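You operate a simulated robot arm through the tools that you are given. There is no shell and no other tool. Be economical: measure what you need, move in short steps, check, and stop when the job is done.

You run a simulated two-armed robot. Do the job below in one go: nothing can be reset, and whatever is moved stays where it is left.

## Task
Mute and clear the power alarm, wait for READY, free the drawers, hang the blue-edged card on the grey plate.

Only the result counts: the job must be done as asked and must still hold three seconds after the hand-in. Knocking over, shifting, dropping, spilling or breaking anything else fails it.

## Robot
Two 7-joint arms with two-finger parallel grippers on one trunk, on a base that drives. Base frame: it is fixed to the floor where the robot stands at the start and does not move with it; the origin is under the middle of the robot, x ahead of it, y to its left, z up. Readings come in m, rad, newtons and seconds.
The left shoulder is at the start at [0.07, 0.163, 1.32], the right one opposite. With the tool pointing down near the work surface each hand reaches from about 0.36 to 0.88 m from the robot's upright axis, wherever it stands, measured 20 degrees to its own side. Places, roughly: done key of the incubator [0.5, -0.1, 1.4]; incubator screen [0.5, 0, 1.5]; lock slide [0.5, 0, 1.3]; mute key of the incubator [0.5, -0.1, 1.4]; peg of the grey peg plate [1.2, 0.8, 0.8]. Payload 3.43 kg a hand.
The TCP of each hand is the grasp point between the finger pads, 0.034 m short of the fingertips. In the tool frame z runs along the fingers and y along their closing line. Largest opening 0.128 m; finger width 0.024, thickness 0.012; the body of the gripper, 0.048 by 0.13 m, starts 0.096 m behind the TCP.
Orientation is that of the tool frame in the base frame, as a unit quaternion [x, y, z, w]. With the fingers straight down and closing along the base's y, the tool's x points along the base's -x, its y along +y and its z along -z.

## Interface
- The arms move only by the tool nudge_tool. It takes "left_series", "right_series" or both (then of equal length, played together; a hand with none holds still); each is a list of rows, each a list of 7 numbers: the shift along the tool's x, y, z in units of 20 mm (1.0 is 20 mm), then the turn, a rotation vector about the tool's x, y, z in units of 4 degrees (1.0 is 4 degrees), then the finger opening in m, from 0 to 0.128. In form: [[dx, dy, dz, ax, ay, az, gripper], ...]. A call has 1 to 10 rows; each row shifts and turns the commanded pose from where the row before left it, along the tool's axes as they then stand. A call with a number of a shift or a turn outside -1 to 1 is refused whole. Rows are played at 5 a second. More than 0.05 m and 0.15 rad between two rows, or a gripper value outside its range, and nothing of the call is played. Where a pose cannot be reached the arm comes as near as it can. A force on the tool above 40 N (or 10 N above the force at the start of the call, whichever is more), or a blocked arm, ends the call early, and 0.2 s more pass. Each finger travels about 0.153 m/s and halts on what it meets, pressing with about 38 N; the grip force reading is that of the motor and also rises with nothing between the fingers. The clock runs only during rows and for 0.2 s after the last one: add rows that do not move to give the fingers time. The reply holds the time, the measured pose of the TCP, the force on the tool along the base axes, the opening and the grip force, in the units named above and with some noise, with the torque about the TCP (base axes, N m) and any sound that the robot's microphone picked up.
- Cameras (640 x 400 px; columns grow to the right, rows downward): "scene" is now at [0.1353, -0.0119, 1.5815]; the picture's right is [-0.14, -0.99, 0.00], its down [-0.30, 0.04, -0.95] and it looks along [0.94, -0.14, -0.30] (base axes); focal length 214 px, centre (320, 200). "left" rides on the left gripper at [0.076, 0.011, -0.16] in its tool frame; the picture's right is [-0.15, 0.99, 0.00], its down [-0.88, -0.13, -0.46] and it looks along [-0.45, -0.07, 0.89] (tool axes); focal length 234 px, centre (320, 200). "right" rides on the right gripper at [0.076, -0.011, -0.16] in its tool frame; the picture's right is [0.15, 0.99, 0.00], its down [-0.88, 0.13, -0.46] and it looks along [-0.45, 0.07, 0.89] (tool axes); focal length 234 px, centre (320, 200). There is no depth. A picture from a camera that has moved, and an enlarged one, comes with that camera's place and axes in the base frame and with its lens. The place of the scene camera against the robot may be out by one fixed shift of up to 0.018 m in any direction.
- snapshot(camera): a new picture of that camera. The clock stands still meanwhile.
- move_column(by): slides the trunk up (or, below 0, down) by that many m; the arms and the scene camera ride with it, the base frame stays. It gives what a move gives, with no picture.
- steer(legs): drives the robot by 1 to 6 legs, each [ahead, left, turn to the left] in m, m and rad, along the robot's own axes; the way and the turn of a leg run together, so that a leg with both is an arc; at most 1.5 m and 3.142 rad a leg. The arms and the cameras ride along, it lands a little off, and it stops where it bumps. It gives what a move gives.
- aim_head(pan, tilt): turns the head with the scene camera to pan (to the left, within 1.501 rad either way) and tilt (down, from -0.506 to 1.204), counted from straight ahead of the robot. It gives what a move gives.
- enlarge(camera, box): a new picture of the part [left, top, right, bottom] of that camera's present view, enlarged. The clock stands still meanwhile.
- finish_job(): hands the job in; it is judged then, once.

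Work in short steps. Places have to be worked out from the pictures, the camera data and where the tool is seen: move nearer, look again, correct. Check each grasp and each placing, and mend what went wrong. You have 120 turns and 92 pictures in all, those below and enlarged ones among them. Open the grippers and draw the arms clear of the work before you hand the job in, unless the task says otherwise; then end with one line.

The tools are called after ">>>" as a command line: name --argument value ..., lists and objects as JSON in quotes. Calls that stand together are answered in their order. nudge_tool: Moves the arms, as the interface text tells. Its arguments: {"type":"object","properties":{"left_series":{"type":"array"},"right_series":{"type":"array"}},"required":[]} The other tools are called the same way: move_column (by) slides the trunk up or down; steer (legs) drives the base; aim_head (pan, tilt) turns the head that bears the scene camera; snapshot (camera) takes a picture; enlarge (camera, box) takes an enlarged picture of a part of a camera's view; finish_job () hands the job in.

At the start:

```text
t: 0.0
left_tool_pos: [0.3336, 0.1365, 1.5708]
left_ee_rot: [0.0, 1.0, 0.001, -0.001]
left_wrist_force: [0.5, 0.1, -0.8]
left_wrist_torque: [0.01, -0.02, 0.01]
left_grip_width: 0.128
left_gripper_force: 0.1
right_tool_pos: [0.3196, -0.1659, 1.5635]
right_ee_rot: [-0.001, 1.0, 0.001, 0.0]
right_wrist_force: [0.4, -0.5, -0.6]
right_wrist_torque: [0.0, -0.01, 0.0]
right_grip_width: 0.1281
right_gripper_force: 0.0
trunk travel left (down, up): [-0.8, 0.14]
robot x, y, heading: [-0.0008, 0.0064, 0.003]
head pan, tilt: [-0.143, 0.305]
```

scene: 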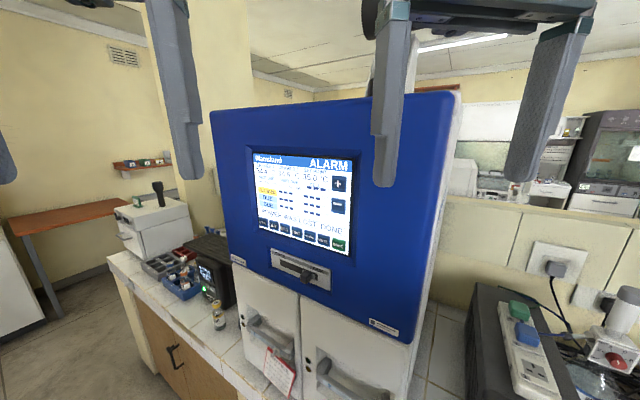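
right: 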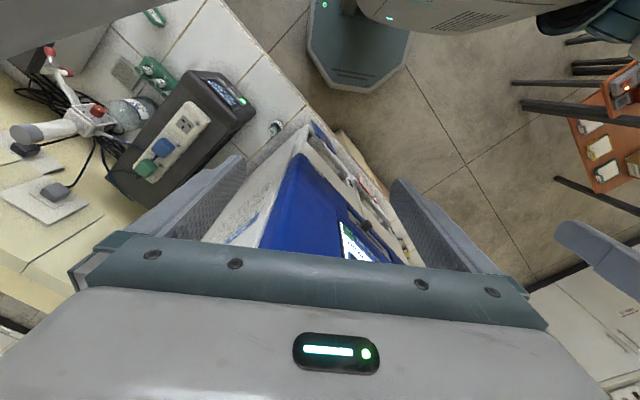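
left: 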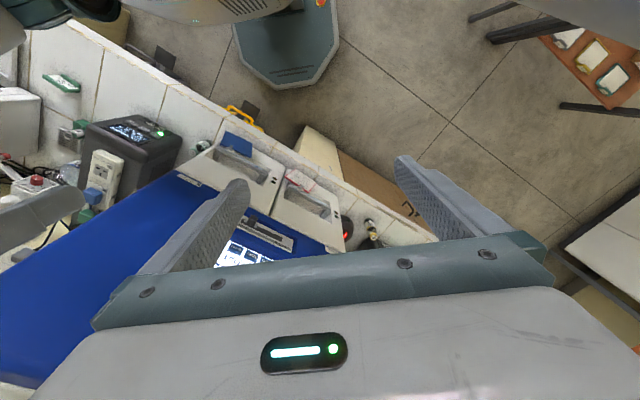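

I'll enlarge the screen and the slide/drawers to read them.

>>> enlarge --camera "scene" --box '[240, 140, 370, 270]'

>>> enlarge --camera "scene" --box '[220, 240, 440, 400]'

```text
3.08 times, centred on (305, 205) of scene
camera zoom: at [0.1353, -0.0119, 1.5815], right [-0.14, -0.99, 0.0], down [-0.3, 0.04, -0.95], along [0.94, -0.14, -0.3], focal length 660 px, centre (366, 185)
```

zoom: 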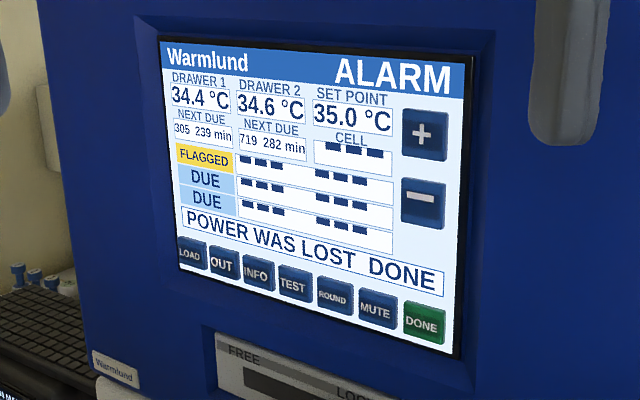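

```text
2.50 times, centred on (330, 320) of scene
camera zoom: at [0.1353, -0.0119, 1.5815], right [-0.14, -0.99, 0.0], down [-0.3, 0.04, -0.95], along [0.94, -0.14, -0.3], focal length 536 px, centre (295, -100)
```

zoom: 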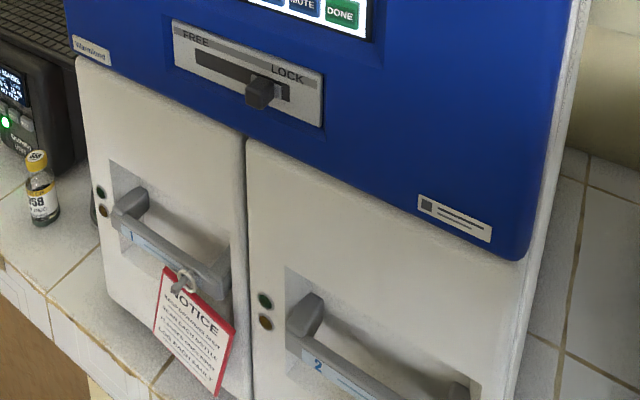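

The incubator's face is turned about 43° to my left. I'll look around to find the cards and the free floor before driving.

>>> aim_head --pan 0.7 --tilt 0.5

>>> snapshot --camera "scene"

>>> aim_head --pan 1.5 --tilt 0.6

>>> snapshot --camera "scene"

>>> aim_head --pan -1.3 --tilt 0.6

>>> snapshot --camera "scene"

```text
t: 1.2
left_tool_pos: [0.3341, 0.1357, 1.5734]
left_ee_rot: [0.0, 1.0, 0.0, 0.001]
left_wrist_force: [-0.3, 0.5, 0.0]
left_wrist_torque: [-0.01, -0.02, -0.02]
left_grip_width: 0.1278
left_gripper_force: 0.0
right_tool_pos: [0.3208, -0.166, 1.5637]
right_ee_rot: [0.0, 1.0, 0.001, 0.0]
right_wrist_force: [0.7, 0.3, 0.0]
right_wrist_torque: [-0.04, 0.02, 0.03]
right_grip_width: 0.128
right_gripper_force: 0.0
trunk travel left (down, up): [-0.8, 0.14]
robot x, y, heading: [-0.0011, -0.0025, 0.004]
head pan, tilt: [0.7, 0.499]
```

```text
86 pictures are left
camera scene: at [0.1125, 0.0599, 1.5635], right [0.64, -0.77, 0.0], down [-0.37, -0.31, -0.88], along [0.67, 0.56, -0.48], focal length 214 px, centre (320, 200)
```

scene: 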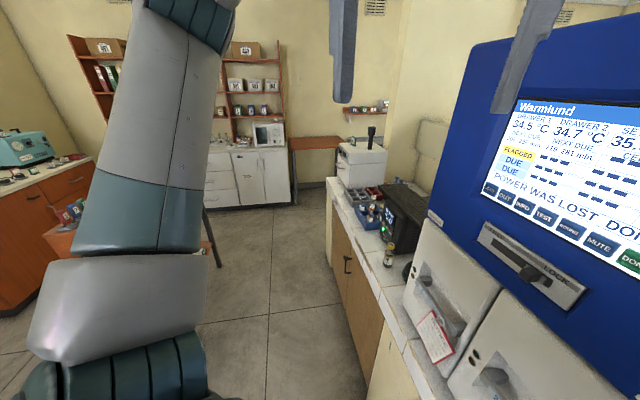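

```text
t: 2.3
left_tool_pos: [0.3336, 0.1375, 1.5716]
left_ee_rot: [0.0, 1.0, 0.0, 0.001]
left_wrist_force: [-0.2, 0.1, 0.4]
left_wrist_torque: [0.0, -0.01, 0.01]
left_grip_width: 0.1282
left_gripper_force: 0.2
right_tool_pos: [0.3217, -0.1655, 1.5626]
right_ee_rot: [0.0, 1.0, 0.001, 0.0]
right_wrist_force: [-0.4, 0.2, -0.8]
right_wrist_torque: [0.0, -0.02, 0.03]
right_grip_width: 0.128
right_gripper_force: 0.1
trunk travel left (down, up): [-0.8, 0.14]
robot x, y, heading: [0.0029, -0.0029, -0.003]
head pan, tilt: [1.499, 0.6]
```

```text
85 pictures are left
camera scene: at [0.0493, 0.0895, 1.5544], right [1.0, -0.07, 0.0], down [-0.04, -0.56, -0.83], along [0.06, 0.82, -0.56], focal length 214 px, centre (320, 200)
```

scene: 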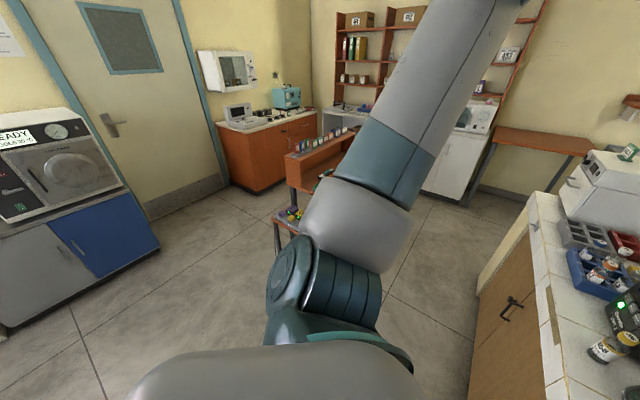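

```text
t: 4.8
left_tool_pos: [0.335, 0.1365, 1.5714]
left_ee_rot: [0.0, 1.0, -0.001, 0.0]
left_wrist_force: [-0.1, 0.4, 0.6]
left_wrist_torque: [0.01, 0.04, 0.01]
left_grip_width: 0.1281
left_gripper_force: 0.1
right_tool_pos: [0.3206, -0.1655, 1.5628]
right_ee_rot: [0.0, 1.0, 0.001, -0.001]
right_wrist_force: [-0.7, -0.2, 0.6]
right_wrist_torque: [-0.03, -0.01, 0.01]
right_grip_width: 0.128
right_gripper_force: 0.0
trunk travel left (down, up): [-0.8, 0.14]
robot x, y, heading: [0.0017, 0.0022, 0.001]
head pan, tilt: [-1.3, 0.6]
```

```text
84 pictures are left
camera scene: at [0.0665, -0.0838, 1.5544], right [-0.96, -0.27, 0.0], down [-0.15, 0.54, -0.83], along [0.22, -0.8, -0.56], focal length 214 px, centre (320, 200)
```

scene: 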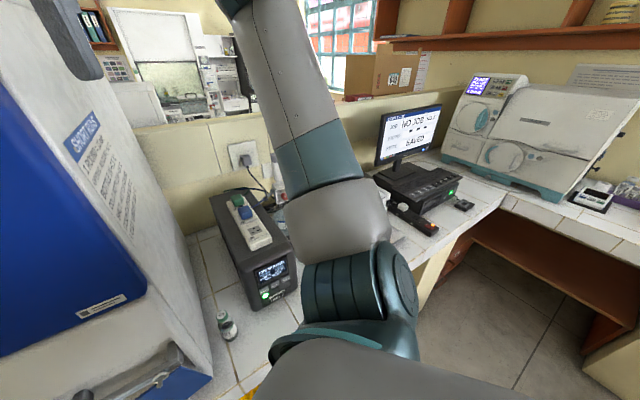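

I'll read the label on the incubator's side and look at the orange stand for cards.

>>> enlarge --camera "scene" --box '[50, 90, 170, 250]'

>>> aim_head --pan 1.2 --tilt 0.5

>>> snapshot --camera "scene"

>>> enlarge --camera "right" --box '[540, 40, 640, 220]'

>>> enlarge --camera "left" --box '[500, 0, 640, 140]'

```text
2.50 times, centred on (110, 170) of scene
camera zoom: at [0.0665, -0.0838, 1.5544], right [-0.96, -0.27, 0.0], down [-0.15, 0.54, -0.83], along [0.22, -0.8, -0.56], focal length 536 px, centre (845, 275)
```

zoom: 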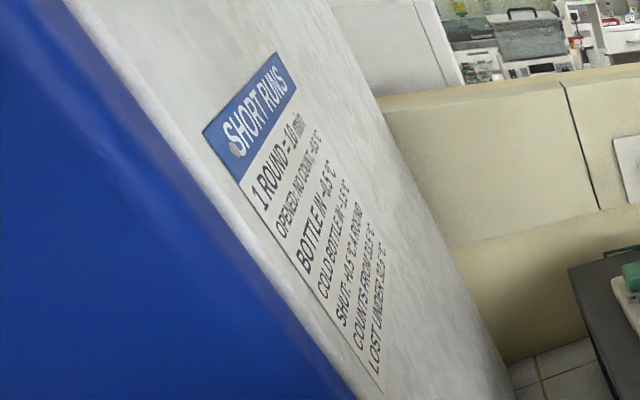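

```text
t: 7.0
left_tool_pos: [0.3339, 0.1367, 1.5714]
left_ee_rot: [0.0, 1.0, 0.0, 0.0]
left_wrist_force: [0.9, 0.0, 0.7]
left_wrist_torque: [0.0, 0.0, -0.03]
left_grip_width: 0.1276
left_gripper_force: 0.0
right_tool_pos: [0.32, -0.1668, 1.5639]
right_ee_rot: [-0.001, 1.0, 0.002, 0.0]
right_wrist_force: [-0.6, 1.5, 0.4]
right_wrist_torque: [0.02, 0.02, 0.04]
right_grip_width: 0.1278
right_gripper_force: 0.0
trunk travel left (down, up): [-0.8, 0.14]
robot x, y, heading: [0.0007, -0.0012, 0.0]
head pan, tilt: [1.201, 0.499]
```

```text
82 pictures are left
camera scene: at [0.0758, 0.0862, 1.5635], right [0.93, -0.36, 0.0], down [-0.17, -0.45, -0.88], along [0.32, 0.82, -0.48], focal length 214 px, centre (320, 200)
```

scene: 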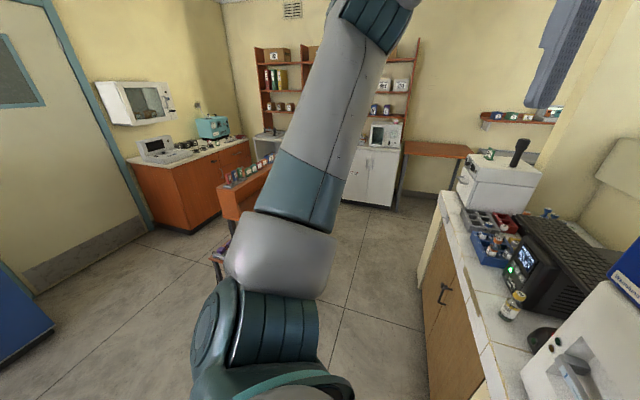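

```text
2.22 times, centred on (590, 130) of right
camera zoom: at [0.246, -0.1774, 1.7218], right [-0.15, 0.99, 0.0], down [0.88, 0.13, 0.46], along [0.45, 0.07, -0.89], focal length 520 px, centre (-280, 356)
```

zoom: 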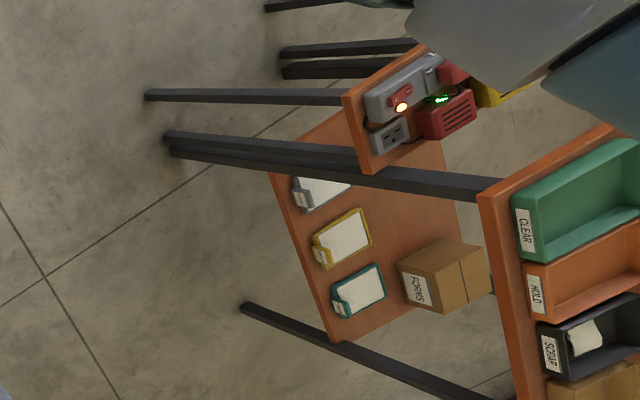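

```text
2.86 times, centred on (570, 70) of left
camera zoom: at [0.2587, 0.148, 1.7312], right [0.15, 0.99, 0.0], down [0.88, -0.13, 0.46], along [0.45, -0.07, -0.89], focal length 669 px, centre (-394, 571)
```

zoom: 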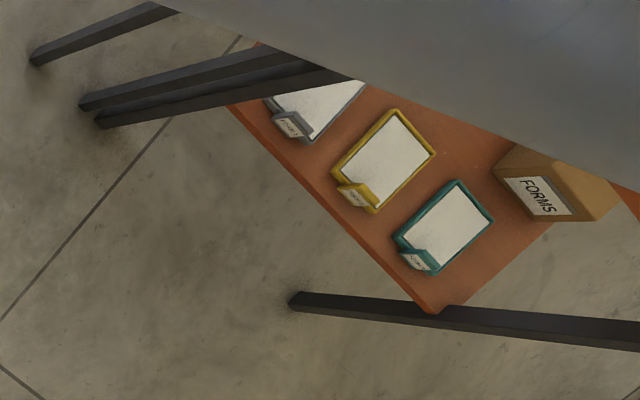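

No blue-edged card seen yet. I'll move left and turn to face the incubator squarely, which also opens the view.

>>> steer --legs '[[0.0, 0.48, 0], [0, 0, -0.74]]'

>>> aim_head --pan 0.0 --tilt 0.45

>>> snapshot --camera "scene"

>>> aim_head --pan 0.9 --tilt 0.6

>>> snapshot --camera "scene"

```text
t: 11.8
left_tool_pos: [0.3401, 0.357, 1.5712]
left_ee_rot: [0.361, 0.932, -0.001, 0.0]
left_wrist_force: [-0.2, -0.1, 0.4]
left_wrist_torque: [0.01, 0.0, -0.01]
left_grip_width: 0.1278
left_gripper_force: 0.0
right_tool_pos: [0.1254, 0.1414, 1.5627]
right_ee_rot: [0.362, 0.932, -0.001, 0.0]
right_wrist_force: [-0.3, 0.6, 0.1]
right_wrist_torque: [0.01, -0.03, 0.02]
right_grip_width: 0.1282
right_gripper_force: 0.1
trunk travel left (down, up): [-0.8, 0.14]
robot x, y, heading: [-0.0018, 0.4804, -0.737]
head pan, tilt: [1.201, 0.499]
```

```text
t: 13.2
left_tool_pos: [0.3386, 0.3557, 1.5712]
left_ee_rot: [0.36, 0.933, 0.0, -0.001]
left_wrist_force: [0.2, 0.3, 0.1]
left_wrist_torque: [-0.01, 0.01, -0.03]
left_grip_width: 0.1282
left_gripper_force: 0.0
right_tool_pos: [0.1246, 0.1411, 1.5627]
right_ee_rot: [0.362, 0.932, 0.001, 0.001]
right_wrist_force: [-0.6, -0.1, 0.5]
right_wrist_torque: [-0.01, -0.01, -0.02]
right_grip_width: 0.1279
right_gripper_force: 0.1
trunk travel left (down, up): [-0.8, 0.14]
robot x, y, heading: [-0.0027, 0.4779, -0.734]
head pan, tilt: [0.0, 0.45]
```

```text
79 pictures are left
camera scene: at [0.0968, 0.3854, 1.568], right [-0.67, -0.74, 0.0], down [-0.32, 0.29, -0.9], along [0.67, -0.61, -0.44], focal length 214 px, centre (320, 200)
```

scene: 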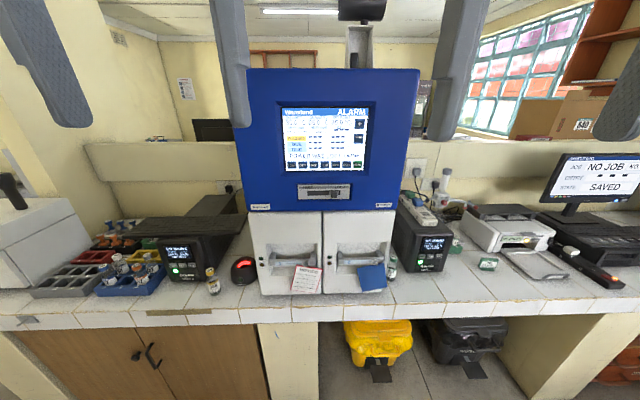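

```text
t: 14.4
left_tool_pos: [0.3382, 0.3565, 1.5716]
left_ee_rot: [0.361, 0.933, 0.0, 0.0]
left_wrist_force: [-0.7, 0.1, 0.7]
left_wrist_torque: [-0.01, 0.02, -0.01]
left_grip_width: 0.128
left_gripper_force: 0.1
right_tool_pos: [0.1235, 0.1407, 1.5633]
right_ee_rot: [0.361, 0.932, 0.001, 0.0]
right_wrist_force: [0.8, -0.5, 0.6]
right_wrist_torque: [0.02, -0.02, 0.0]
right_grip_width: 0.1279
right_gripper_force: 0.0
trunk travel left (down, up): [-0.8, 0.14]
robot x, y, heading: [-0.0016, 0.4761, -0.737]
head pan, tilt: [0.901, 0.6]
```

```text
78 pictures are left
camera scene: at [0.1161, 0.4614, 1.5544], right [0.16, -0.99, 0.0], down [-0.56, -0.09, -0.83], along [0.81, 0.13, -0.56], focal length 214 px, centre (320, 200)
```

scene: 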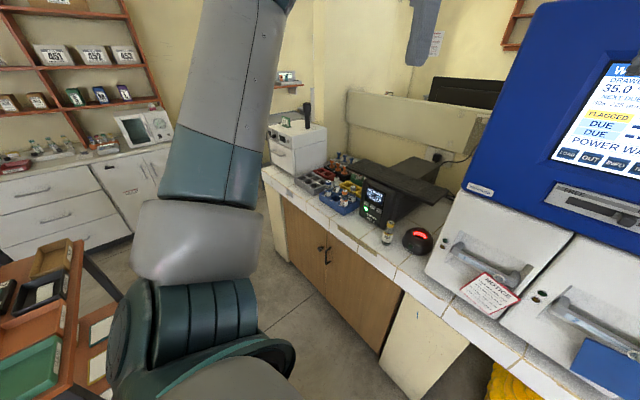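

Square on now; a blue card hangs on handle 2. Zoom in on the screen and the cards.

>>> aim_head --pan 0.0 --tilt 0.45

>>> enlarge --camera "scene" --box '[270, 95, 380, 205]'

>>> enlarge --camera "scene" --box '[250, 210, 410, 310]'

```text
t: 15.7
left_tool_pos: [0.3379, 0.3567, 1.5722]
left_ee_rot: [0.361, 0.933, 0.0, 0.0]
left_wrist_force: [1.1, 0.5, 1.0]
left_wrist_torque: [-0.03, -0.02, 0.02]
left_grip_width: 0.1278
left_gripper_force: 0.1
right_tool_pos: [0.1236, 0.1408, 1.5635]
right_ee_rot: [0.361, 0.932, 0.0, 0.0]
right_wrist_force: [0.0, 0.3, 0.9]
right_wrist_torque: [0.03, 0.01, -0.02]
right_grip_width: 0.1278
right_gripper_force: 0.1
trunk travel left (down, up): [-0.8, 0.14]
robot x, y, heading: [-0.0031, 0.4784, -0.737]
head pan, tilt: [0.0, 0.45]
```

```text
3.64 times, centred on (325, 150) of scene
camera zoom: at [0.0969, 0.3855, 1.568], right [-0.67, -0.74, 0.0], down [-0.32, 0.29, -0.9], along [0.67, -0.61, -0.44], focal length 780 px, centre (302, 382)
```

zoom: 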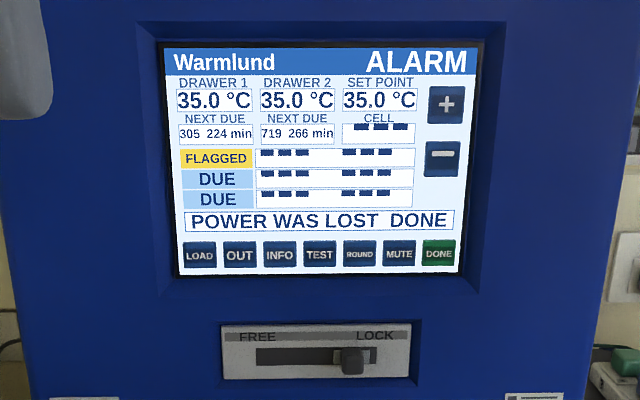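

```text
4.00 times, centred on (330, 260) of scene
camera zoom: at [0.0969, 0.3855, 1.568], right [-0.67, -0.74, 0.0], down [-0.32, 0.29, -0.9], along [0.67, -0.61, -0.44], focal length 858 px, centre (280, -40)
```

zoom: 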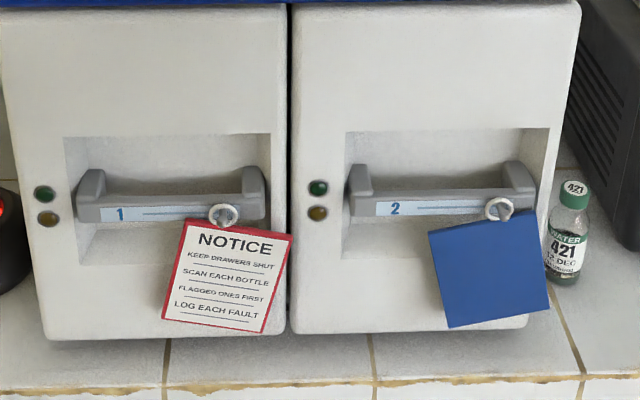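

I place MUTE at about (0.489,-0.073,1.391) and DONE at (0.468,-0.096,1.391), with the panel about 0.735 m ahead of the robot axis. I move the right hand 0.2 m ahead and close it, then turn it to point forward.

>>> nudge_tool --right_series '[[-1, 0, 0, 0, 0, 0, 0], [-1, 0, 0, 0, 0, 0, 0], [-1, 0, 0, 0, 0, 0, 0], [-1, 0, 0, 0, 0, 0, 0], [-1, 0, 0, 0, 0, 0, 0], [-1, 0, 0, 0, 0, 0, 0], [-1, 0, 0, 0, 0, 0, 0], [-1, 0, 0, 0, 0, 0, 0], [-1, 0, 0, 0, 0, 0, 0], [0, 0, 0, 0, 0, 0, 0]]'

>>> nudge_tool --right_series '[[0, 0, 0, 0, -1, 0, 0], [0, 0, 0, 0, -1, 0, 0], [0, 0, 0, 0, -1, 0, 0], [0, 0, 0, 0, -1, 0, 0], [0, 0, 0, 0, -1, 0, 0], [0, 0, 0, 0, -1, 0, 0], [0, 0, 0, 0, -1, 0, 0], [0, 0, 0, 0, -1, 0, 0], [0, 0, 0, 0, -1, 0, 0], [0, 0, 0, 0, -1, 0, 0]]'

>>> nudge_tool --right_series '[[0, 0, 0, 0, -1, 0, 0], [0, 0, 0, 0, -1, 0, 0], [0, 0, 0, 0, -1, 0, 0], [0, 0, 0, 0, -1, 0, 0], [0, 0, 0, 0, -1, 0, 0], [0, 0, 0, 0, -1, 0, 0], [0, 0, 0, 0, -1, 0, 0], [0, 0, 0, 0, -1, 0, 0], [0, 0, 0, 0, -1, 0, 0], [0, 0, 0, 0, -1, 0, 0]]'

>>> snapshot --camera "scene"

```text
t: 17.9
left_tool_pos: [0.3377, 0.3557, 1.5724]
left_ee_rot: [0.36, 0.933, 0.0, 0.0]
left_wrist_force: [-0.6, -0.5, 0.0]
left_wrist_torque: [-0.01, 0.01, -0.01]
left_grip_width: 0.128
left_gripper_force: 0.1
right_tool_pos: [0.2571, 0.0195, 1.5635]
right_ee_rot: [0.362, 0.932, 0.001, 0.0]
right_wrist_force: [-0.4, -0.4, 0.3]
right_wrist_torque: [0.0, -0.01, 0.0]
right_grip_width: 0.0
right_gripper_force: 33.2
trunk travel left (down, up): [-0.8, 0.14]
robot x, y, heading: [-0.0015, 0.4823, -0.743]
head pan, tilt: [0.0, 0.45]
```

```text
t: 20.1
left_tool_pos: [0.3377, 0.3557, 1.5722]
left_ee_rot: [0.361, 0.933, 0.0, 0.0]
left_wrist_force: [-0.3, -0.6, 0.0]
left_wrist_torque: [0.01, 0.01, 0.01]
left_grip_width: 0.1279
left_gripper_force: 0.2
right_tool_pos: [0.2572, 0.0195, 1.5631]
right_ee_rot: [0.339, 0.876, -0.124, 0.32]
right_wrist_force: [-0.8, -1.4, -0.3]
right_wrist_torque: [-0.02, 0.02, -0.03]
right_grip_width: 0.0
right_gripper_force: 32.7
trunk travel left (down, up): [-0.8, 0.14]
robot x, y, heading: [-0.0012, 0.4795, -0.737]
head pan, tilt: [0.0, 0.45]
```

```text
t: 22.2
left_tool_pos: [0.3388, 0.3553, 1.5728]
left_ee_rot: [0.36, 0.933, 0.0, 0.0]
left_wrist_force: [0.8, 0.3, 0.5]
left_wrist_torque: [-0.02, 0.03, 0.02]
left_grip_width: 0.1279
left_gripper_force: 0.0
right_tool_pos: [0.2581, 0.0201, 1.563]
right_ee_rot: [0.279, 0.714, -0.233, 0.599]
right_wrist_force: [-0.2, -0.2, -0.6]
right_wrist_torque: [0.02, 0.04, 0.01]
right_grip_width: 0.0001
right_gripper_force: 32.5
trunk travel left (down, up): [-0.8, 0.14]
robot x, y, heading: [-0.0024, 0.4795, -0.739]
head pan, tilt: [0.0, 0.45]
```

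```text
75 pictures are left
camera scene: at [0.0968, 0.3852, 1.568], right [-0.67, -0.74, 0.0], down [-0.32, 0.29, -0.9], along [0.67, -0.61, -0.44], focal length 214 px, centre (320, 200)
```

scene: 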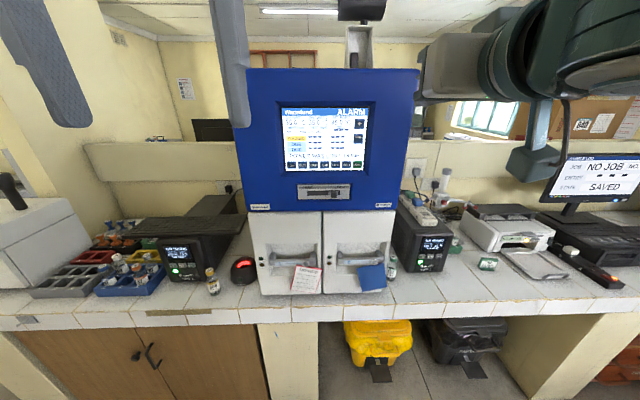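

Hand points forward, 10° down. Now bring it to about 6 cm in front of MUTE, with a 12° yaw so that one fingertip corner leads.

>>> nudge_tool --right_series '[[0.843, 0.519, 0.917, 0, 0, 0, 0], [0.843, 0.519, 0.917, 0, 0, 0, 0], [0.843, 0.519, 0.917, 0, 0, 0, 0], [0.843, 0.519, 0.917, 0, 0, 0, 0], [0.843, 0.519, 0.917, 0, 0, 0, 0], [0.843, 0.519, 0.917, 0, 0, 0, 0], [0.843, 0.519, 0.917, 0, 0, 0, 0], [0.843, 0.519, 0.917, 0, 0, 0, 0], [0.843, 0.519, 0.917, 0, 0, 0, 0], [0, 0, 0, 0, 0, 0, 0]]'

>>> nudge_tool --right_series '[[0, 0, 0, -1, 0, 0, 0], [0, 0, 0, -1, 0, 0, 0], [0, 0, 0, -1, 0, 0, 0], [0, 0, 0, 0, 0, 0, 0]]'

>>> enlarge --camera "scene" --box '[260, 95, 420, 215]'

>>> snapshot --camera "right"

```text
t: 24.4
left_tool_pos: [0.3375, 0.3558, 1.5714]
left_ee_rot: [0.361, 0.932, 0.0, 0.0]
left_wrist_force: [-0.2, 0.1, -0.4]
left_wrist_torque: [-0.01, 0.0, 0.0]
left_grip_width: 0.128
left_gripper_force: 0.1
right_tool_pos: [0.4209, -0.0026, 1.3869]
right_ee_rot: [0.278, 0.714, -0.232, 0.599]
right_wrist_force: [0.3, 0.1, -0.2]
right_wrist_torque: [-0.01, 0.0, -0.01]
right_grip_width: 0.0002
right_gripper_force: 32.7
trunk travel left (down, up): [-0.8, 0.14]
robot x, y, heading: [-0.0005, 0.4774, -0.74]
head pan, tilt: [0.0, 0.45]
```

```text
t: 25.4
left_tool_pos: [0.3386, 0.3559, 1.5715]
left_ee_rot: [0.362, 0.932, -0.001, -0.001]
left_wrist_force: [0.0, 0.3, 0.7]
left_wrist_torque: [0.02, 0.02, 0.0]
left_grip_width: 0.1278
left_gripper_force: 0.0
right_tool_pos: [0.4214, -0.0031, 1.3857]
right_ee_rot: [0.213, 0.735, -0.156, 0.624]
right_wrist_force: [0.2, 0.5, -0.4]
right_wrist_torque: [-0.04, 0.02, 0.01]
right_grip_width: 0.0003
right_gripper_force: 32.5
trunk travel left (down, up): [-0.8, 0.14]
robot x, y, heading: [-0.0011, 0.4814, -0.739]
head pan, tilt: [0.0, 0.45]
```

```text
3.33 times, centred on (340, 155) of scene
camera zoom: at [0.0973, 0.3856, 1.568], right [-0.67, -0.74, 0.0], down [-0.32, 0.29, -0.9], along [0.67, -0.61, -0.44], focal length 715 px, centre (253, 350)
```

zoom: 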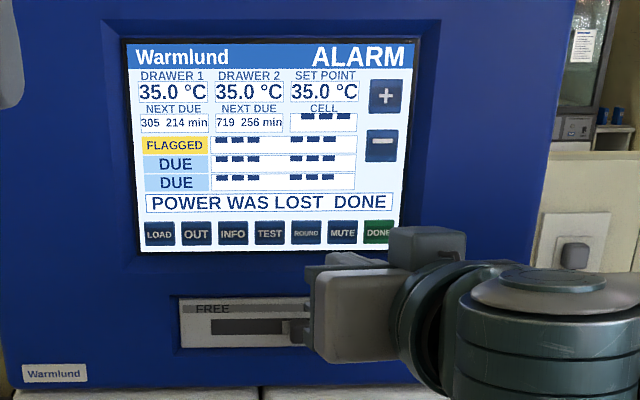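

```text
73 pictures are left
camera right: at [0.2709, 0.0759, 1.3359], right [0.48, 0.87, -0.11], down [-0.21, 0.23, 0.95], along [0.85, -0.44, 0.3], focal length 234 px, centre (320, 200)
```

right: 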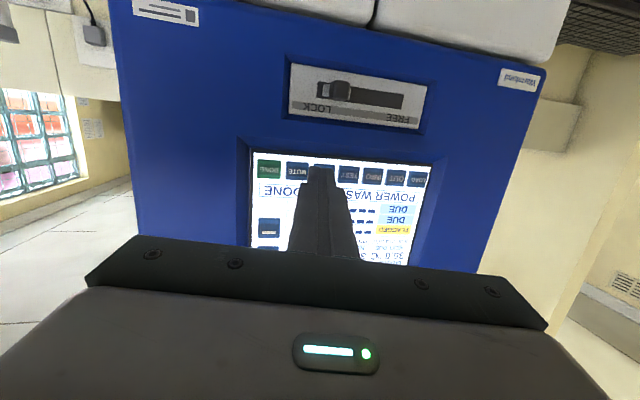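

The wrist camera puts MUTE at (0.491,-0.071,1.388), agreeing with the scene. The leading corner is aligned sideways, with 6 cm to go; I advance 5.2 cm, then a few mm at a time.

>>> nudge_tool --right_series '[[-0.12, -0.178, 0.834, 0, 0, 0, 0], [-0.12, -0.178, 0.834, 0, 0, 0, 0], [-0.12, -0.178, 0.834, 0, 0, 0, 0], [-0.0174, -0.0205, 0.0963, 0, 0, 0, 0], [-0.0174, -0.0205, 0.0963, 0, 0, 0, 0], [0, 0, 0, 0, 0, 0, 0]]'

>>> enlarge --camera "right" --box '[220, 100, 420, 225]'

>>> enlarge --camera "scene" --box '[280, 100, 400, 200]'

```text
t: 26.9
left_tool_pos: [0.3385, 0.3557, 1.5719]
left_ee_rot: [0.361, 0.933, 0.0, 0.0]
left_wrist_force: [1.2, 1.0, 1.0]
left_wrist_torque: [0.01, -0.01, 0.0]
left_grip_width: 0.1281
left_gripper_force: 0.0
right_tool_pos: [0.4623, -0.0396, 1.3845]
right_ee_rot: [0.213, 0.735, -0.156, 0.625]
right_wrist_force: [0.2, -0.2, 0.3]
right_wrist_torque: [0.04, 0.0, -0.01]
right_grip_width: 0.0
right_gripper_force: 32.8
trunk travel left (down, up): [-0.8, 0.14]
robot x, y, heading: [0.0027, 0.4803, -0.735]
head pan, tilt: [0.0, 0.45]
```

```text
3.20 times, centred on (320, 162) of right
camera zoom: at [0.312, 0.0381, 1.3338], right [0.48, 0.87, -0.11], down [-0.21, 0.23, 0.95], along [0.85, -0.44, 0.3], focal length 749 px, centre (320, 320)
```

zoom: 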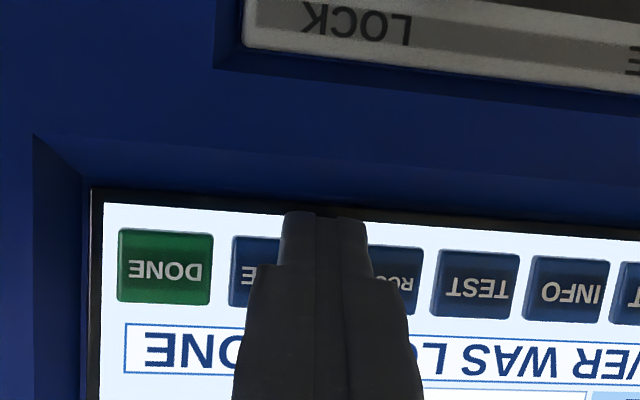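

```text
4.00 times, centred on (340, 150) of scene
camera zoom: at [0.0969, 0.3854, 1.568], right [-0.67, -0.74, 0.0], down [-0.32, 0.29, -0.9], along [0.67, -0.61, -0.44], focal length 858 px, centre (240, 400)
```

zoom: 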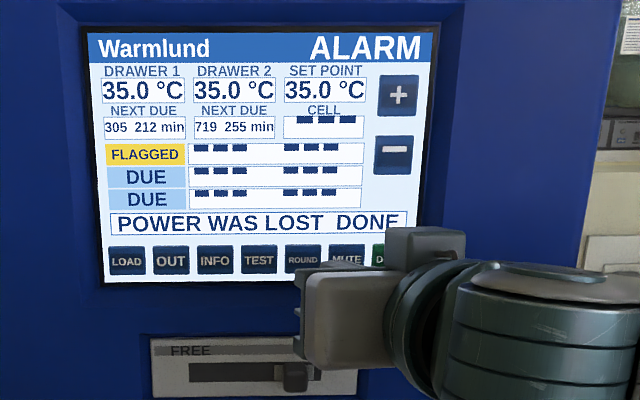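

Tip is 6 mm off the keys; I shift it 6 mm right and 3 mm down so it stays off ROUND, then press in 2 mm steps.

>>> nudge_tool --right_series '[[0.15, -0.293, -0.062, 0, 0, 0, 0], [-0.0174, -0.0205, 0.0963, 0, 0, 0, 0], [-0.0174, -0.0205, 0.0963, 0, 0, 0, 0], [-0.0174, -0.0205, 0.0963, 0, 0, 0, 0], [0, 0, 0, 0, 0, 0, 0]]'

>>> enlarge --camera "right" --box '[220, 100, 420, 225]'

```text
t: 28.1
left_tool_pos: [0.3375, 0.355, 1.572]
left_ee_rot: [0.36, 0.933, 0.0, 0.0]
left_wrist_force: [0.1, -0.9, -0.6]
left_wrist_torque: [-0.04, 0.02, 0.02]
left_grip_width: 0.1278
left_gripper_force: 0.1
right_tool_pos: [0.4619, -0.0471, 1.3806]
right_ee_rot: [0.212, 0.735, -0.156, 0.625]
right_wrist_force: [-1.0, 0.0, 0.0]
right_wrist_torque: [0.01, -0.03, 0.03]
right_grip_width: 0.0001
right_gripper_force: 33.2
trunk travel left (down, up): [-0.8, 0.14]
robot x, y, heading: [-0.0027, 0.4785, -0.739]
head pan, tilt: [0.0, 0.45]
heard: click
```

```text
3.20 times, centred on (320, 162) of right
camera zoom: at [0.3117, 0.0309, 1.3311], right [0.48, 0.87, -0.11], down [-0.21, 0.23, 0.95], along [0.85, -0.44, 0.3], focal length 749 px, centre (320, 320)
```

zoom: 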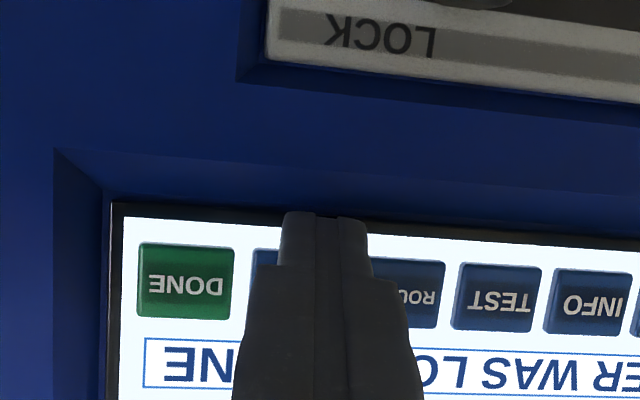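

Heard a click. Back off 2.5 cm and check the screen.

>>> nudge_tool --right_series '[[0.1, 0.13, -0.62, 0, 0, 0, 0], [0.1, 0.13, -0.62, 0, 0, 0, 0], [0, 0, 0, 0, 0, 0, 0]]'

>>> enlarge --camera "scene" --box '[280, 100, 400, 200]'

```text
t: 28.9
left_tool_pos: [0.3387, 0.3564, 1.5729]
left_ee_rot: [0.361, 0.933, 0.001, 0.001]
left_wrist_force: [0.3, -0.2, -0.3]
left_wrist_torque: [0.0, -0.01, 0.0]
left_grip_width: 0.1279
left_gripper_force: 0.1
right_tool_pos: [0.4437, -0.032, 1.3792]
right_ee_rot: [0.214, 0.735, -0.156, 0.625]
right_wrist_force: [-0.3, -1.2, -0.6]
right_wrist_torque: [-0.01, 0.01, 0.0]
right_grip_width: 0.0
right_gripper_force: 32.9
trunk travel left (down, up): [-0.8, 0.14]
robot x, y, heading: [-0.0024, 0.4774, -0.741]
head pan, tilt: [0.0, 0.45]
```

```text
4.00 times, centred on (340, 150) of scene
camera zoom: at [0.0971, 0.3852, 1.5679], right [-0.67, -0.74, 0.0], down [-0.32, 0.29, -0.9], along [0.67, -0.61, -0.44], focal length 858 px, centre (240, 400)
```

zoom: 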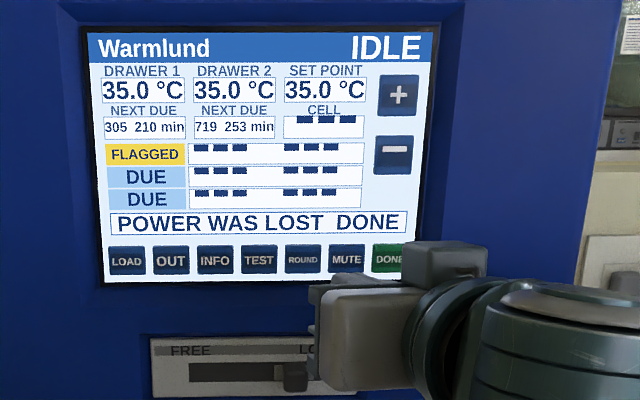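

Screen shows IDLE: muted. Now shift 32 mm right to DONE and press likewise.

>>> nudge_tool --right_series '[[0, -0.78, -0.167, 0, 0, 0, 0], [0, -0.78, -0.167, 0, 0, 0, 0], [-0.12, -0.13, 0.6, 0, 0, 0, 0], [-0.1, -0.13, 0.6, 0, 0, 0, 0], [-0.0174, -0.0205, 0.0963, 0, 0, 0, 0], [0, 0, 0, 0, 0, 0, 0]]'

>>> enlarge --camera "right" --box '[220, 100, 420, 225]'

```text
t: 30.2
left_tool_pos: [0.3385, 0.3559, 1.5724]
left_ee_rot: [0.361, 0.933, 0.0, 0.001]
left_wrist_force: [-0.3, 0.4, -0.8]
left_wrist_torque: [-0.04, -0.01, 0.02]
left_grip_width: 0.128
left_gripper_force: 0.0
right_tool_pos: [0.4404, -0.072, 1.3806]
right_ee_rot: [0.214, 0.734, -0.157, 0.625]
right_wrist_force: [-1.3, 1.0, 0.5]
right_wrist_torque: [0.0, 0.02, -0.01]
right_grip_width: 0.0002
right_gripper_force: 32.8
trunk travel left (down, up): [-0.8, 0.14]
robot x, y, heading: [-0.0011, 0.482, -0.742]
head pan, tilt: [0.0, 0.45]
heard: click
```

```text
3.20 times, centred on (320, 162) of right
camera zoom: at [0.2909, 0.0056, 1.3311], right [0.48, 0.87, -0.11], down [-0.21, 0.23, 0.95], along [0.85, -0.44, 0.3], focal length 749 px, centre (320, 320)
```

zoom: 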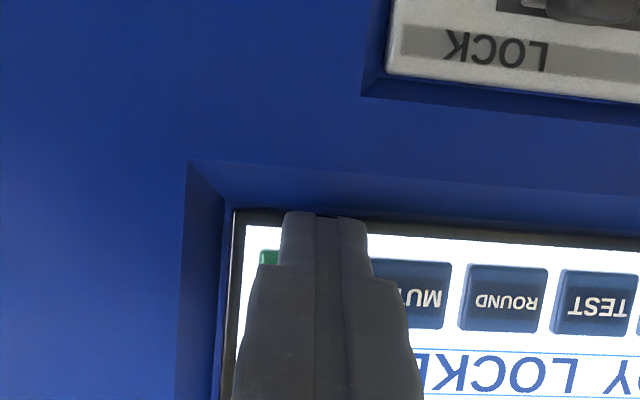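

Clicked; the message seems to read "…Y LOCKED". Back off and look.

>>> nudge_tool --right_series '[[0.1, 0.2, -0.9, 0, 0, 0, 0], [0.1, 0.2, -0.9, 0, 0, 0, 0], [0, 0, 0, 0, 0, 0, 0]]'

>>> enlarge --camera "scene" --box '[280, 100, 400, 200]'

```text
t: 31.1
left_tool_pos: [0.3388, 0.3552, 1.5721]
left_ee_rot: [0.361, 0.933, 0.001, -0.001]
left_wrist_force: [-0.6, -0.6, 0.0]
left_wrist_torque: [0.04, 0.05, 0.03]
left_grip_width: 0.1279
left_gripper_force: 0.1
right_tool_pos: [0.413, -0.0472, 1.3821]
right_ee_rot: [0.213, 0.734, -0.156, 0.625]
right_wrist_force: [-0.3, -0.1, 0.4]
right_wrist_torque: [0.01, 0.02, 0.0]
right_grip_width: 0.0001
right_gripper_force: 33.3
trunk travel left (down, up): [-0.8, 0.14]
robot x, y, heading: [-0.0003, 0.4805, -0.74]
head pan, tilt: [0.0, 0.45]
```

```text
4.00 times, centred on (340, 150) of scene
camera zoom: at [0.0972, 0.3851, 1.5679], right [-0.67, -0.74, 0.0], down [-0.32, 0.29, -0.9], along [0.67, -0.61, -0.44], focal length 858 px, centre (240, 400)
```

zoom: 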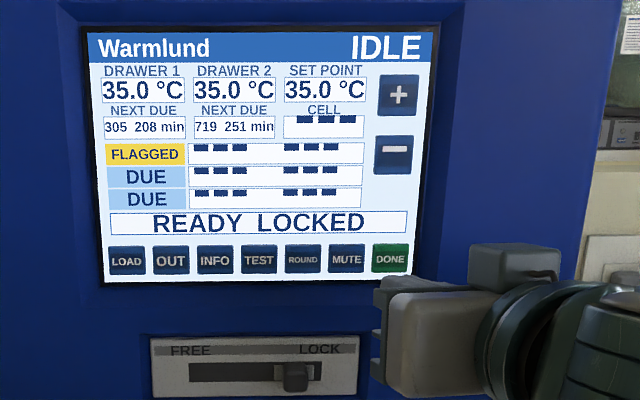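

READY LOCKED is shown. The knob is at about (0.499,-0.035,1.304). I lower the closed fingers to its right side, still in front of the panel.

>>> nudge_tool --right_series '[[0.886, 0.371, 0.239, 0, 0, 0, 0], [0.886, 0.371, 0.239, 0, 0, 0, 0], [0.886, 0.371, 0.239, 0, 0, 0, 0], [0.886, 0.371, 0.239, 0, 0, 0, 0], [0, 0, 0, 0, 0, 0, 0]]'

>>> enlarge --camera "right" --box '[200, 80, 440, 230]'

>>> enlarge --camera "scene" --box '[280, 140, 400, 240]'

```text
t: 32.2
left_tool_pos: [0.3383, 0.3568, 1.5726]
left_ee_rot: [0.361, 0.933, -0.001, 0.0]
left_wrist_force: [0.5, 0.4, 0.5]
left_wrist_torque: [0.01, 0.0, 0.02]
left_grip_width: 0.1284
left_gripper_force: 0.1
right_tool_pos: [0.4388, -0.0153, 1.3154]
right_ee_rot: [0.208, 0.736, -0.15, 0.626]
right_wrist_force: [0.5, 0.0, 0.2]
right_wrist_torque: [0.02, 0.03, 0.0]
right_grip_width: 0.0
right_gripper_force: 32.8
right hand out of reach, approached as far as the arm can: row 4
trunk travel left (down, up): [-0.8, 0.14]
robot x, y, heading: [-0.0015, 0.4812, -0.736]
head pan, tilt: [0.0, 0.45]
```

```text
2.67 times, centred on (320, 155) of right
camera zoom: at [0.2873, 0.0611, 1.2658], right [0.47, 0.88, -0.11], down [-0.21, 0.23, 0.95], along [0.86, -0.42, 0.29], focal length 624 px, centre (320, 320)
```

zoom: 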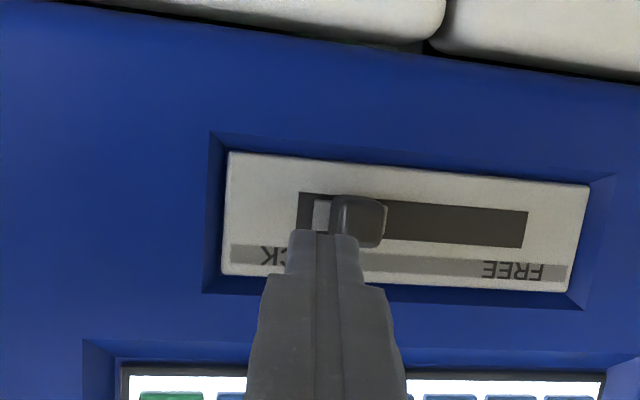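

```text
4.00 times, centred on (340, 190) of scene
camera zoom: at [0.0967, 0.3861, 1.568], right [-0.67, -0.74, 0.0], down [-0.32, 0.29, -0.9], along [0.67, -0.61, -0.44], focal length 858 px, centre (240, 240)
```

zoom: 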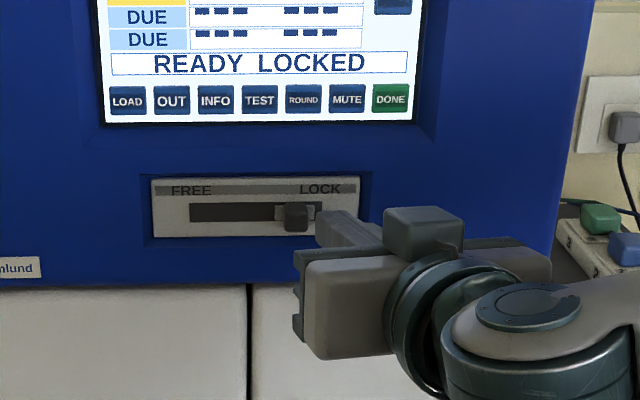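

The arm is at a joint limit here. I'll raise the hand 7 cm and lower the trunk by 8 cm instead.

>>> nudge_tool --right_series '[[-0.862, 0.031, -0.149, 0, 0, 0, 0], [-0.862, 0.031, -0.149, 0, 0, 0, 0], [-0.862, 0.031, -0.149, 0, 0, 0, 0], [-0.862, 0.031, -0.149, 0, 0, 0, 0], [0, 0, 0, 0, 0, 0, 0]]'

>>> move_column --by -0.08

>>> enlarge --camera "right" --box '[200, 80, 440, 230]'

```text
t: 33.5
left_tool_pos: [0.3375, 0.3562, 1.5724]
left_ee_rot: [0.361, 0.933, -0.001, 0.0]
left_wrist_force: [0.3, 0.0, -0.9]
left_wrist_torque: [0.04, -0.06, -0.01]
left_grip_width: 0.1282
left_gripper_force: 0.2
right_tool_pos: [0.435, -0.0231, 1.381]
right_ee_rot: [0.213, 0.734, -0.156, 0.625]
right_wrist_force: [-0.1, -0.7, -0.1]
right_wrist_torque: [0.02, -0.02, 0.01]
right_grip_width: 0.0
right_gripper_force: 33.1
trunk travel left (down, up): [-0.8, 0.14]
robot x, y, heading: [-0.0018, 0.483, -0.742]
head pan, tilt: [0.0, 0.45]
```

```text
t: 34.6
left_tool_pos: [0.3375, 0.3561, 1.4911]
left_ee_rot: [0.361, 0.933, -0.001, 0.0]
left_wrist_force: [0.3, 0.1, 0.7]
left_wrist_torque: [-0.01, 0.01, 0.02]
left_grip_width: 0.1281
left_gripper_force: 0.1
right_tool_pos: [0.4355, -0.0236, 1.3012]
right_ee_rot: [0.214, 0.734, -0.157, 0.625]
right_wrist_force: [0.5, 0.6, 0.1]
right_wrist_torque: [0.0, 0.0, 0.0]
right_grip_width: 0.0
right_gripper_force: 33.2
trunk travel left (down, up): [-0.72, 0.22]
robot x, y, heading: [-0.0006, 0.4805, -0.735]
head pan, tilt: [0.0, 0.45]
```

```text
2.67 times, centred on (320, 155) of right
camera zoom: at [0.2853, 0.0554, 1.252], right [0.48, 0.87, -0.11], down [-0.21, 0.23, 0.95], along [0.85, -0.44, 0.3], focal length 624 px, centre (320, 320)
```

zoom: 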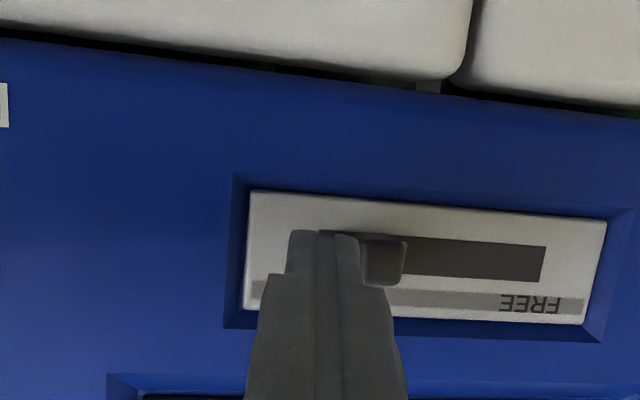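

Tip sits just right of the knob, still short of it. Advance 22 mm beside it and look.

>>> nudge_tool --right_series '[[0, -0.185, 0.515, 0, 0, 0, 0], [0, -0.185, 0.515, 0, 0, 0, 0], [0, 0, 0, 0, 0, 0, 0]]'

>>> enlarge --camera "right" --box '[200, 80, 440, 230]'

```text
t: 35.4
left_tool_pos: [0.3376, 0.356, 1.4935]
left_ee_rot: [0.361, 0.933, -0.001, -0.001]
left_wrist_force: [-0.1, 0.1, -0.5]
left_wrist_torque: [-0.01, 0.01, 0.01]
left_grip_width: 0.1281
left_gripper_force: 0.1
right_tool_pos: [0.4491, -0.0398, 1.298]
right_ee_rot: [0.213, 0.735, -0.155, 0.625]
right_wrist_force: [-0.4, 0.4, 0.2]
right_wrist_torque: [0.0, 0.0, 0.01]
right_grip_width: 0.0001
right_gripper_force: 33.0
trunk travel left (down, up): [-0.72, 0.22]
robot x, y, heading: [-0.0007, 0.4798, -0.742]
head pan, tilt: [0.0, 0.45]
```

```text
2.67 times, centred on (320, 155) of right
camera zoom: at [0.2989, 0.039, 1.2484], right [0.48, 0.87, -0.11], down [-0.21, 0.23, 0.95], along [0.85, -0.44, 0.3], focal length 624 px, centre (320, 320)
```

zoom: 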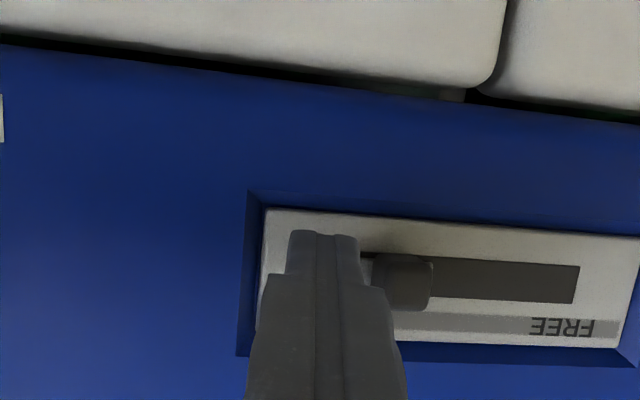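

Tip is beside the knob. Push left about 6 cm.

>>> nudge_tool --right_series '[[0, 0.5, 0.106, 0, 0, 0, 0], [0, 0.5, 0.106, 0, 0, 0, 0], [0, 0.5, 0.106, 0, 0, 0, 0], [0, 0.5, 0.106, 0, 0, 0, 0], [0, 0.5, 0.106, 0, 0, 0, 0], [0, 0.5, 0.106, 0, 0, 0, 0], [0, 0, 0, 0, 0, 0, 0]]'

>>> enlarge --camera "right" --box '[200, 80, 440, 230]'

>>> enlarge --camera "scene" --box '[260, 80, 420, 220]'

```text
t: 37.0
left_tool_pos: [0.338, 0.3559, 1.4926]
left_ee_rot: [0.36, 0.933, 0.0, 0.0]
left_wrist_force: [0.1, 0.4, 0.0]
left_wrist_torque: [0.0, -0.02, -0.01]
left_grip_width: 0.1279
left_gripper_force: 0.0
right_tool_pos: [0.4903, 0.0052, 1.2986]
right_ee_rot: [0.213, 0.734, -0.156, 0.625]
right_wrist_force: [-0.1, 0.3, -0.1]
right_wrist_torque: [0.04, 0.0, 0.03]
right_grip_width: 0.0002
right_gripper_force: 33.4
trunk travel left (down, up): [-0.72, 0.22]
robot x, y, heading: [-0.0021, 0.4768, -0.738]
head pan, tilt: [0.0, 0.45]
```

```text
2.67 times, centred on (320, 155) of right
camera zoom: at [0.34, 0.0842, 1.2484], right [0.48, 0.87, -0.11], down [-0.21, 0.23, 0.95], along [0.85, -0.44, 0.3], focal length 624 px, centre (320, 320)
```

zoom: 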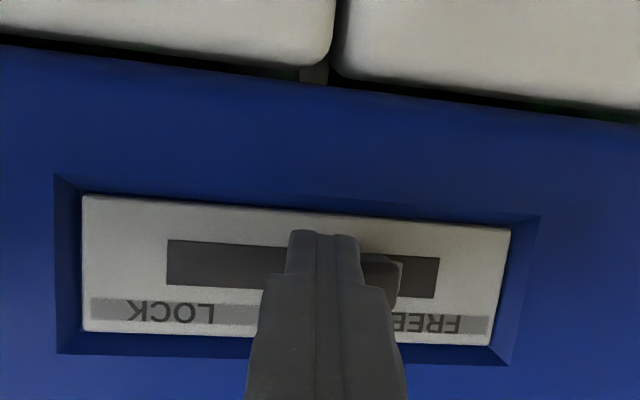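

```text
2.86 times, centred on (340, 150) of scene
camera zoom: at [0.0966, 0.3852, 1.488], right [-0.67, -0.74, 0.0], down [-0.32, 0.29, -0.9], along [0.67, -0.61, -0.44], focal length 613 px, centre (263, 343)
```

zoom: 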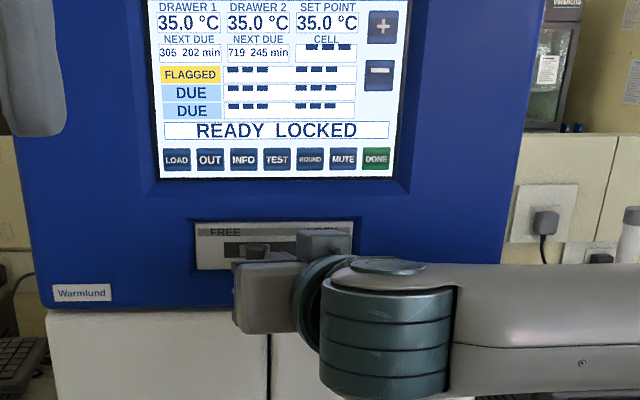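

Knob has moved, with about 15 mm left. Push on.

>>> nudge_tool --right_series '[[0, 0.3, 0.064, 0, 0, 0, 0], [0, 0.3, 0.064, 0, 0, 0, 0], [0, 0.2, 0.042, 0, 0, 0, 0], [0, 0, 0, 0, 0, 0, 0]]'

>>> enlarge --camera "scene" --box '[260, 80, 420, 220]'

```text
t: 38.0
left_tool_pos: [0.3357, 0.3535, 1.4933]
left_ee_rot: [0.362, 0.932, 0.001, 0.0]
left_wrist_force: [-0.3, -0.3, 0.3]
left_wrist_torque: [0.03, 0.03, -0.01]
left_grip_width: 0.1281
left_gripper_force: 0.0
right_tool_pos: [0.4986, 0.0139, 1.2976]
right_ee_rot: [0.215, 0.733, -0.157, 0.626]
right_wrist_force: [-10.1, -7.6, -0.1]
right_wrist_torque: [-0.05, 0.09, -0.33]
right_grip_width: 0.0001
right_gripper_force: 33.2
trunk travel left (down, up): [-0.72, 0.22]
robot x, y, heading: [0.0012, 0.4792, -0.74]
head pan, tilt: [0.0, 0.45]
```

```text
2.86 times, centred on (340, 150) of scene
camera zoom: at [0.0946, 0.3834, 1.488], right [-0.67, -0.74, 0.0], down [-0.32, 0.29, -0.9], along [0.67, -0.61, -0.44], focal length 613 px, centre (263, 343)
```

zoom: 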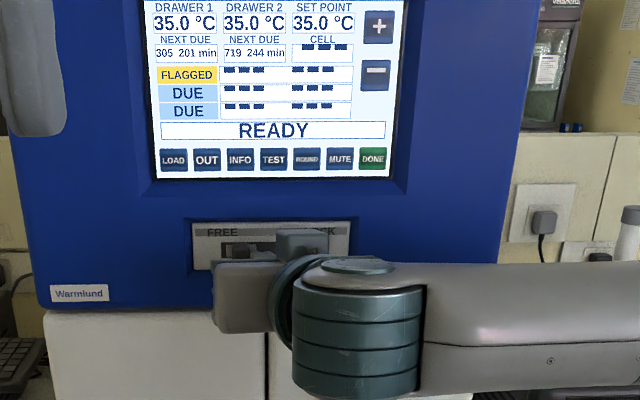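

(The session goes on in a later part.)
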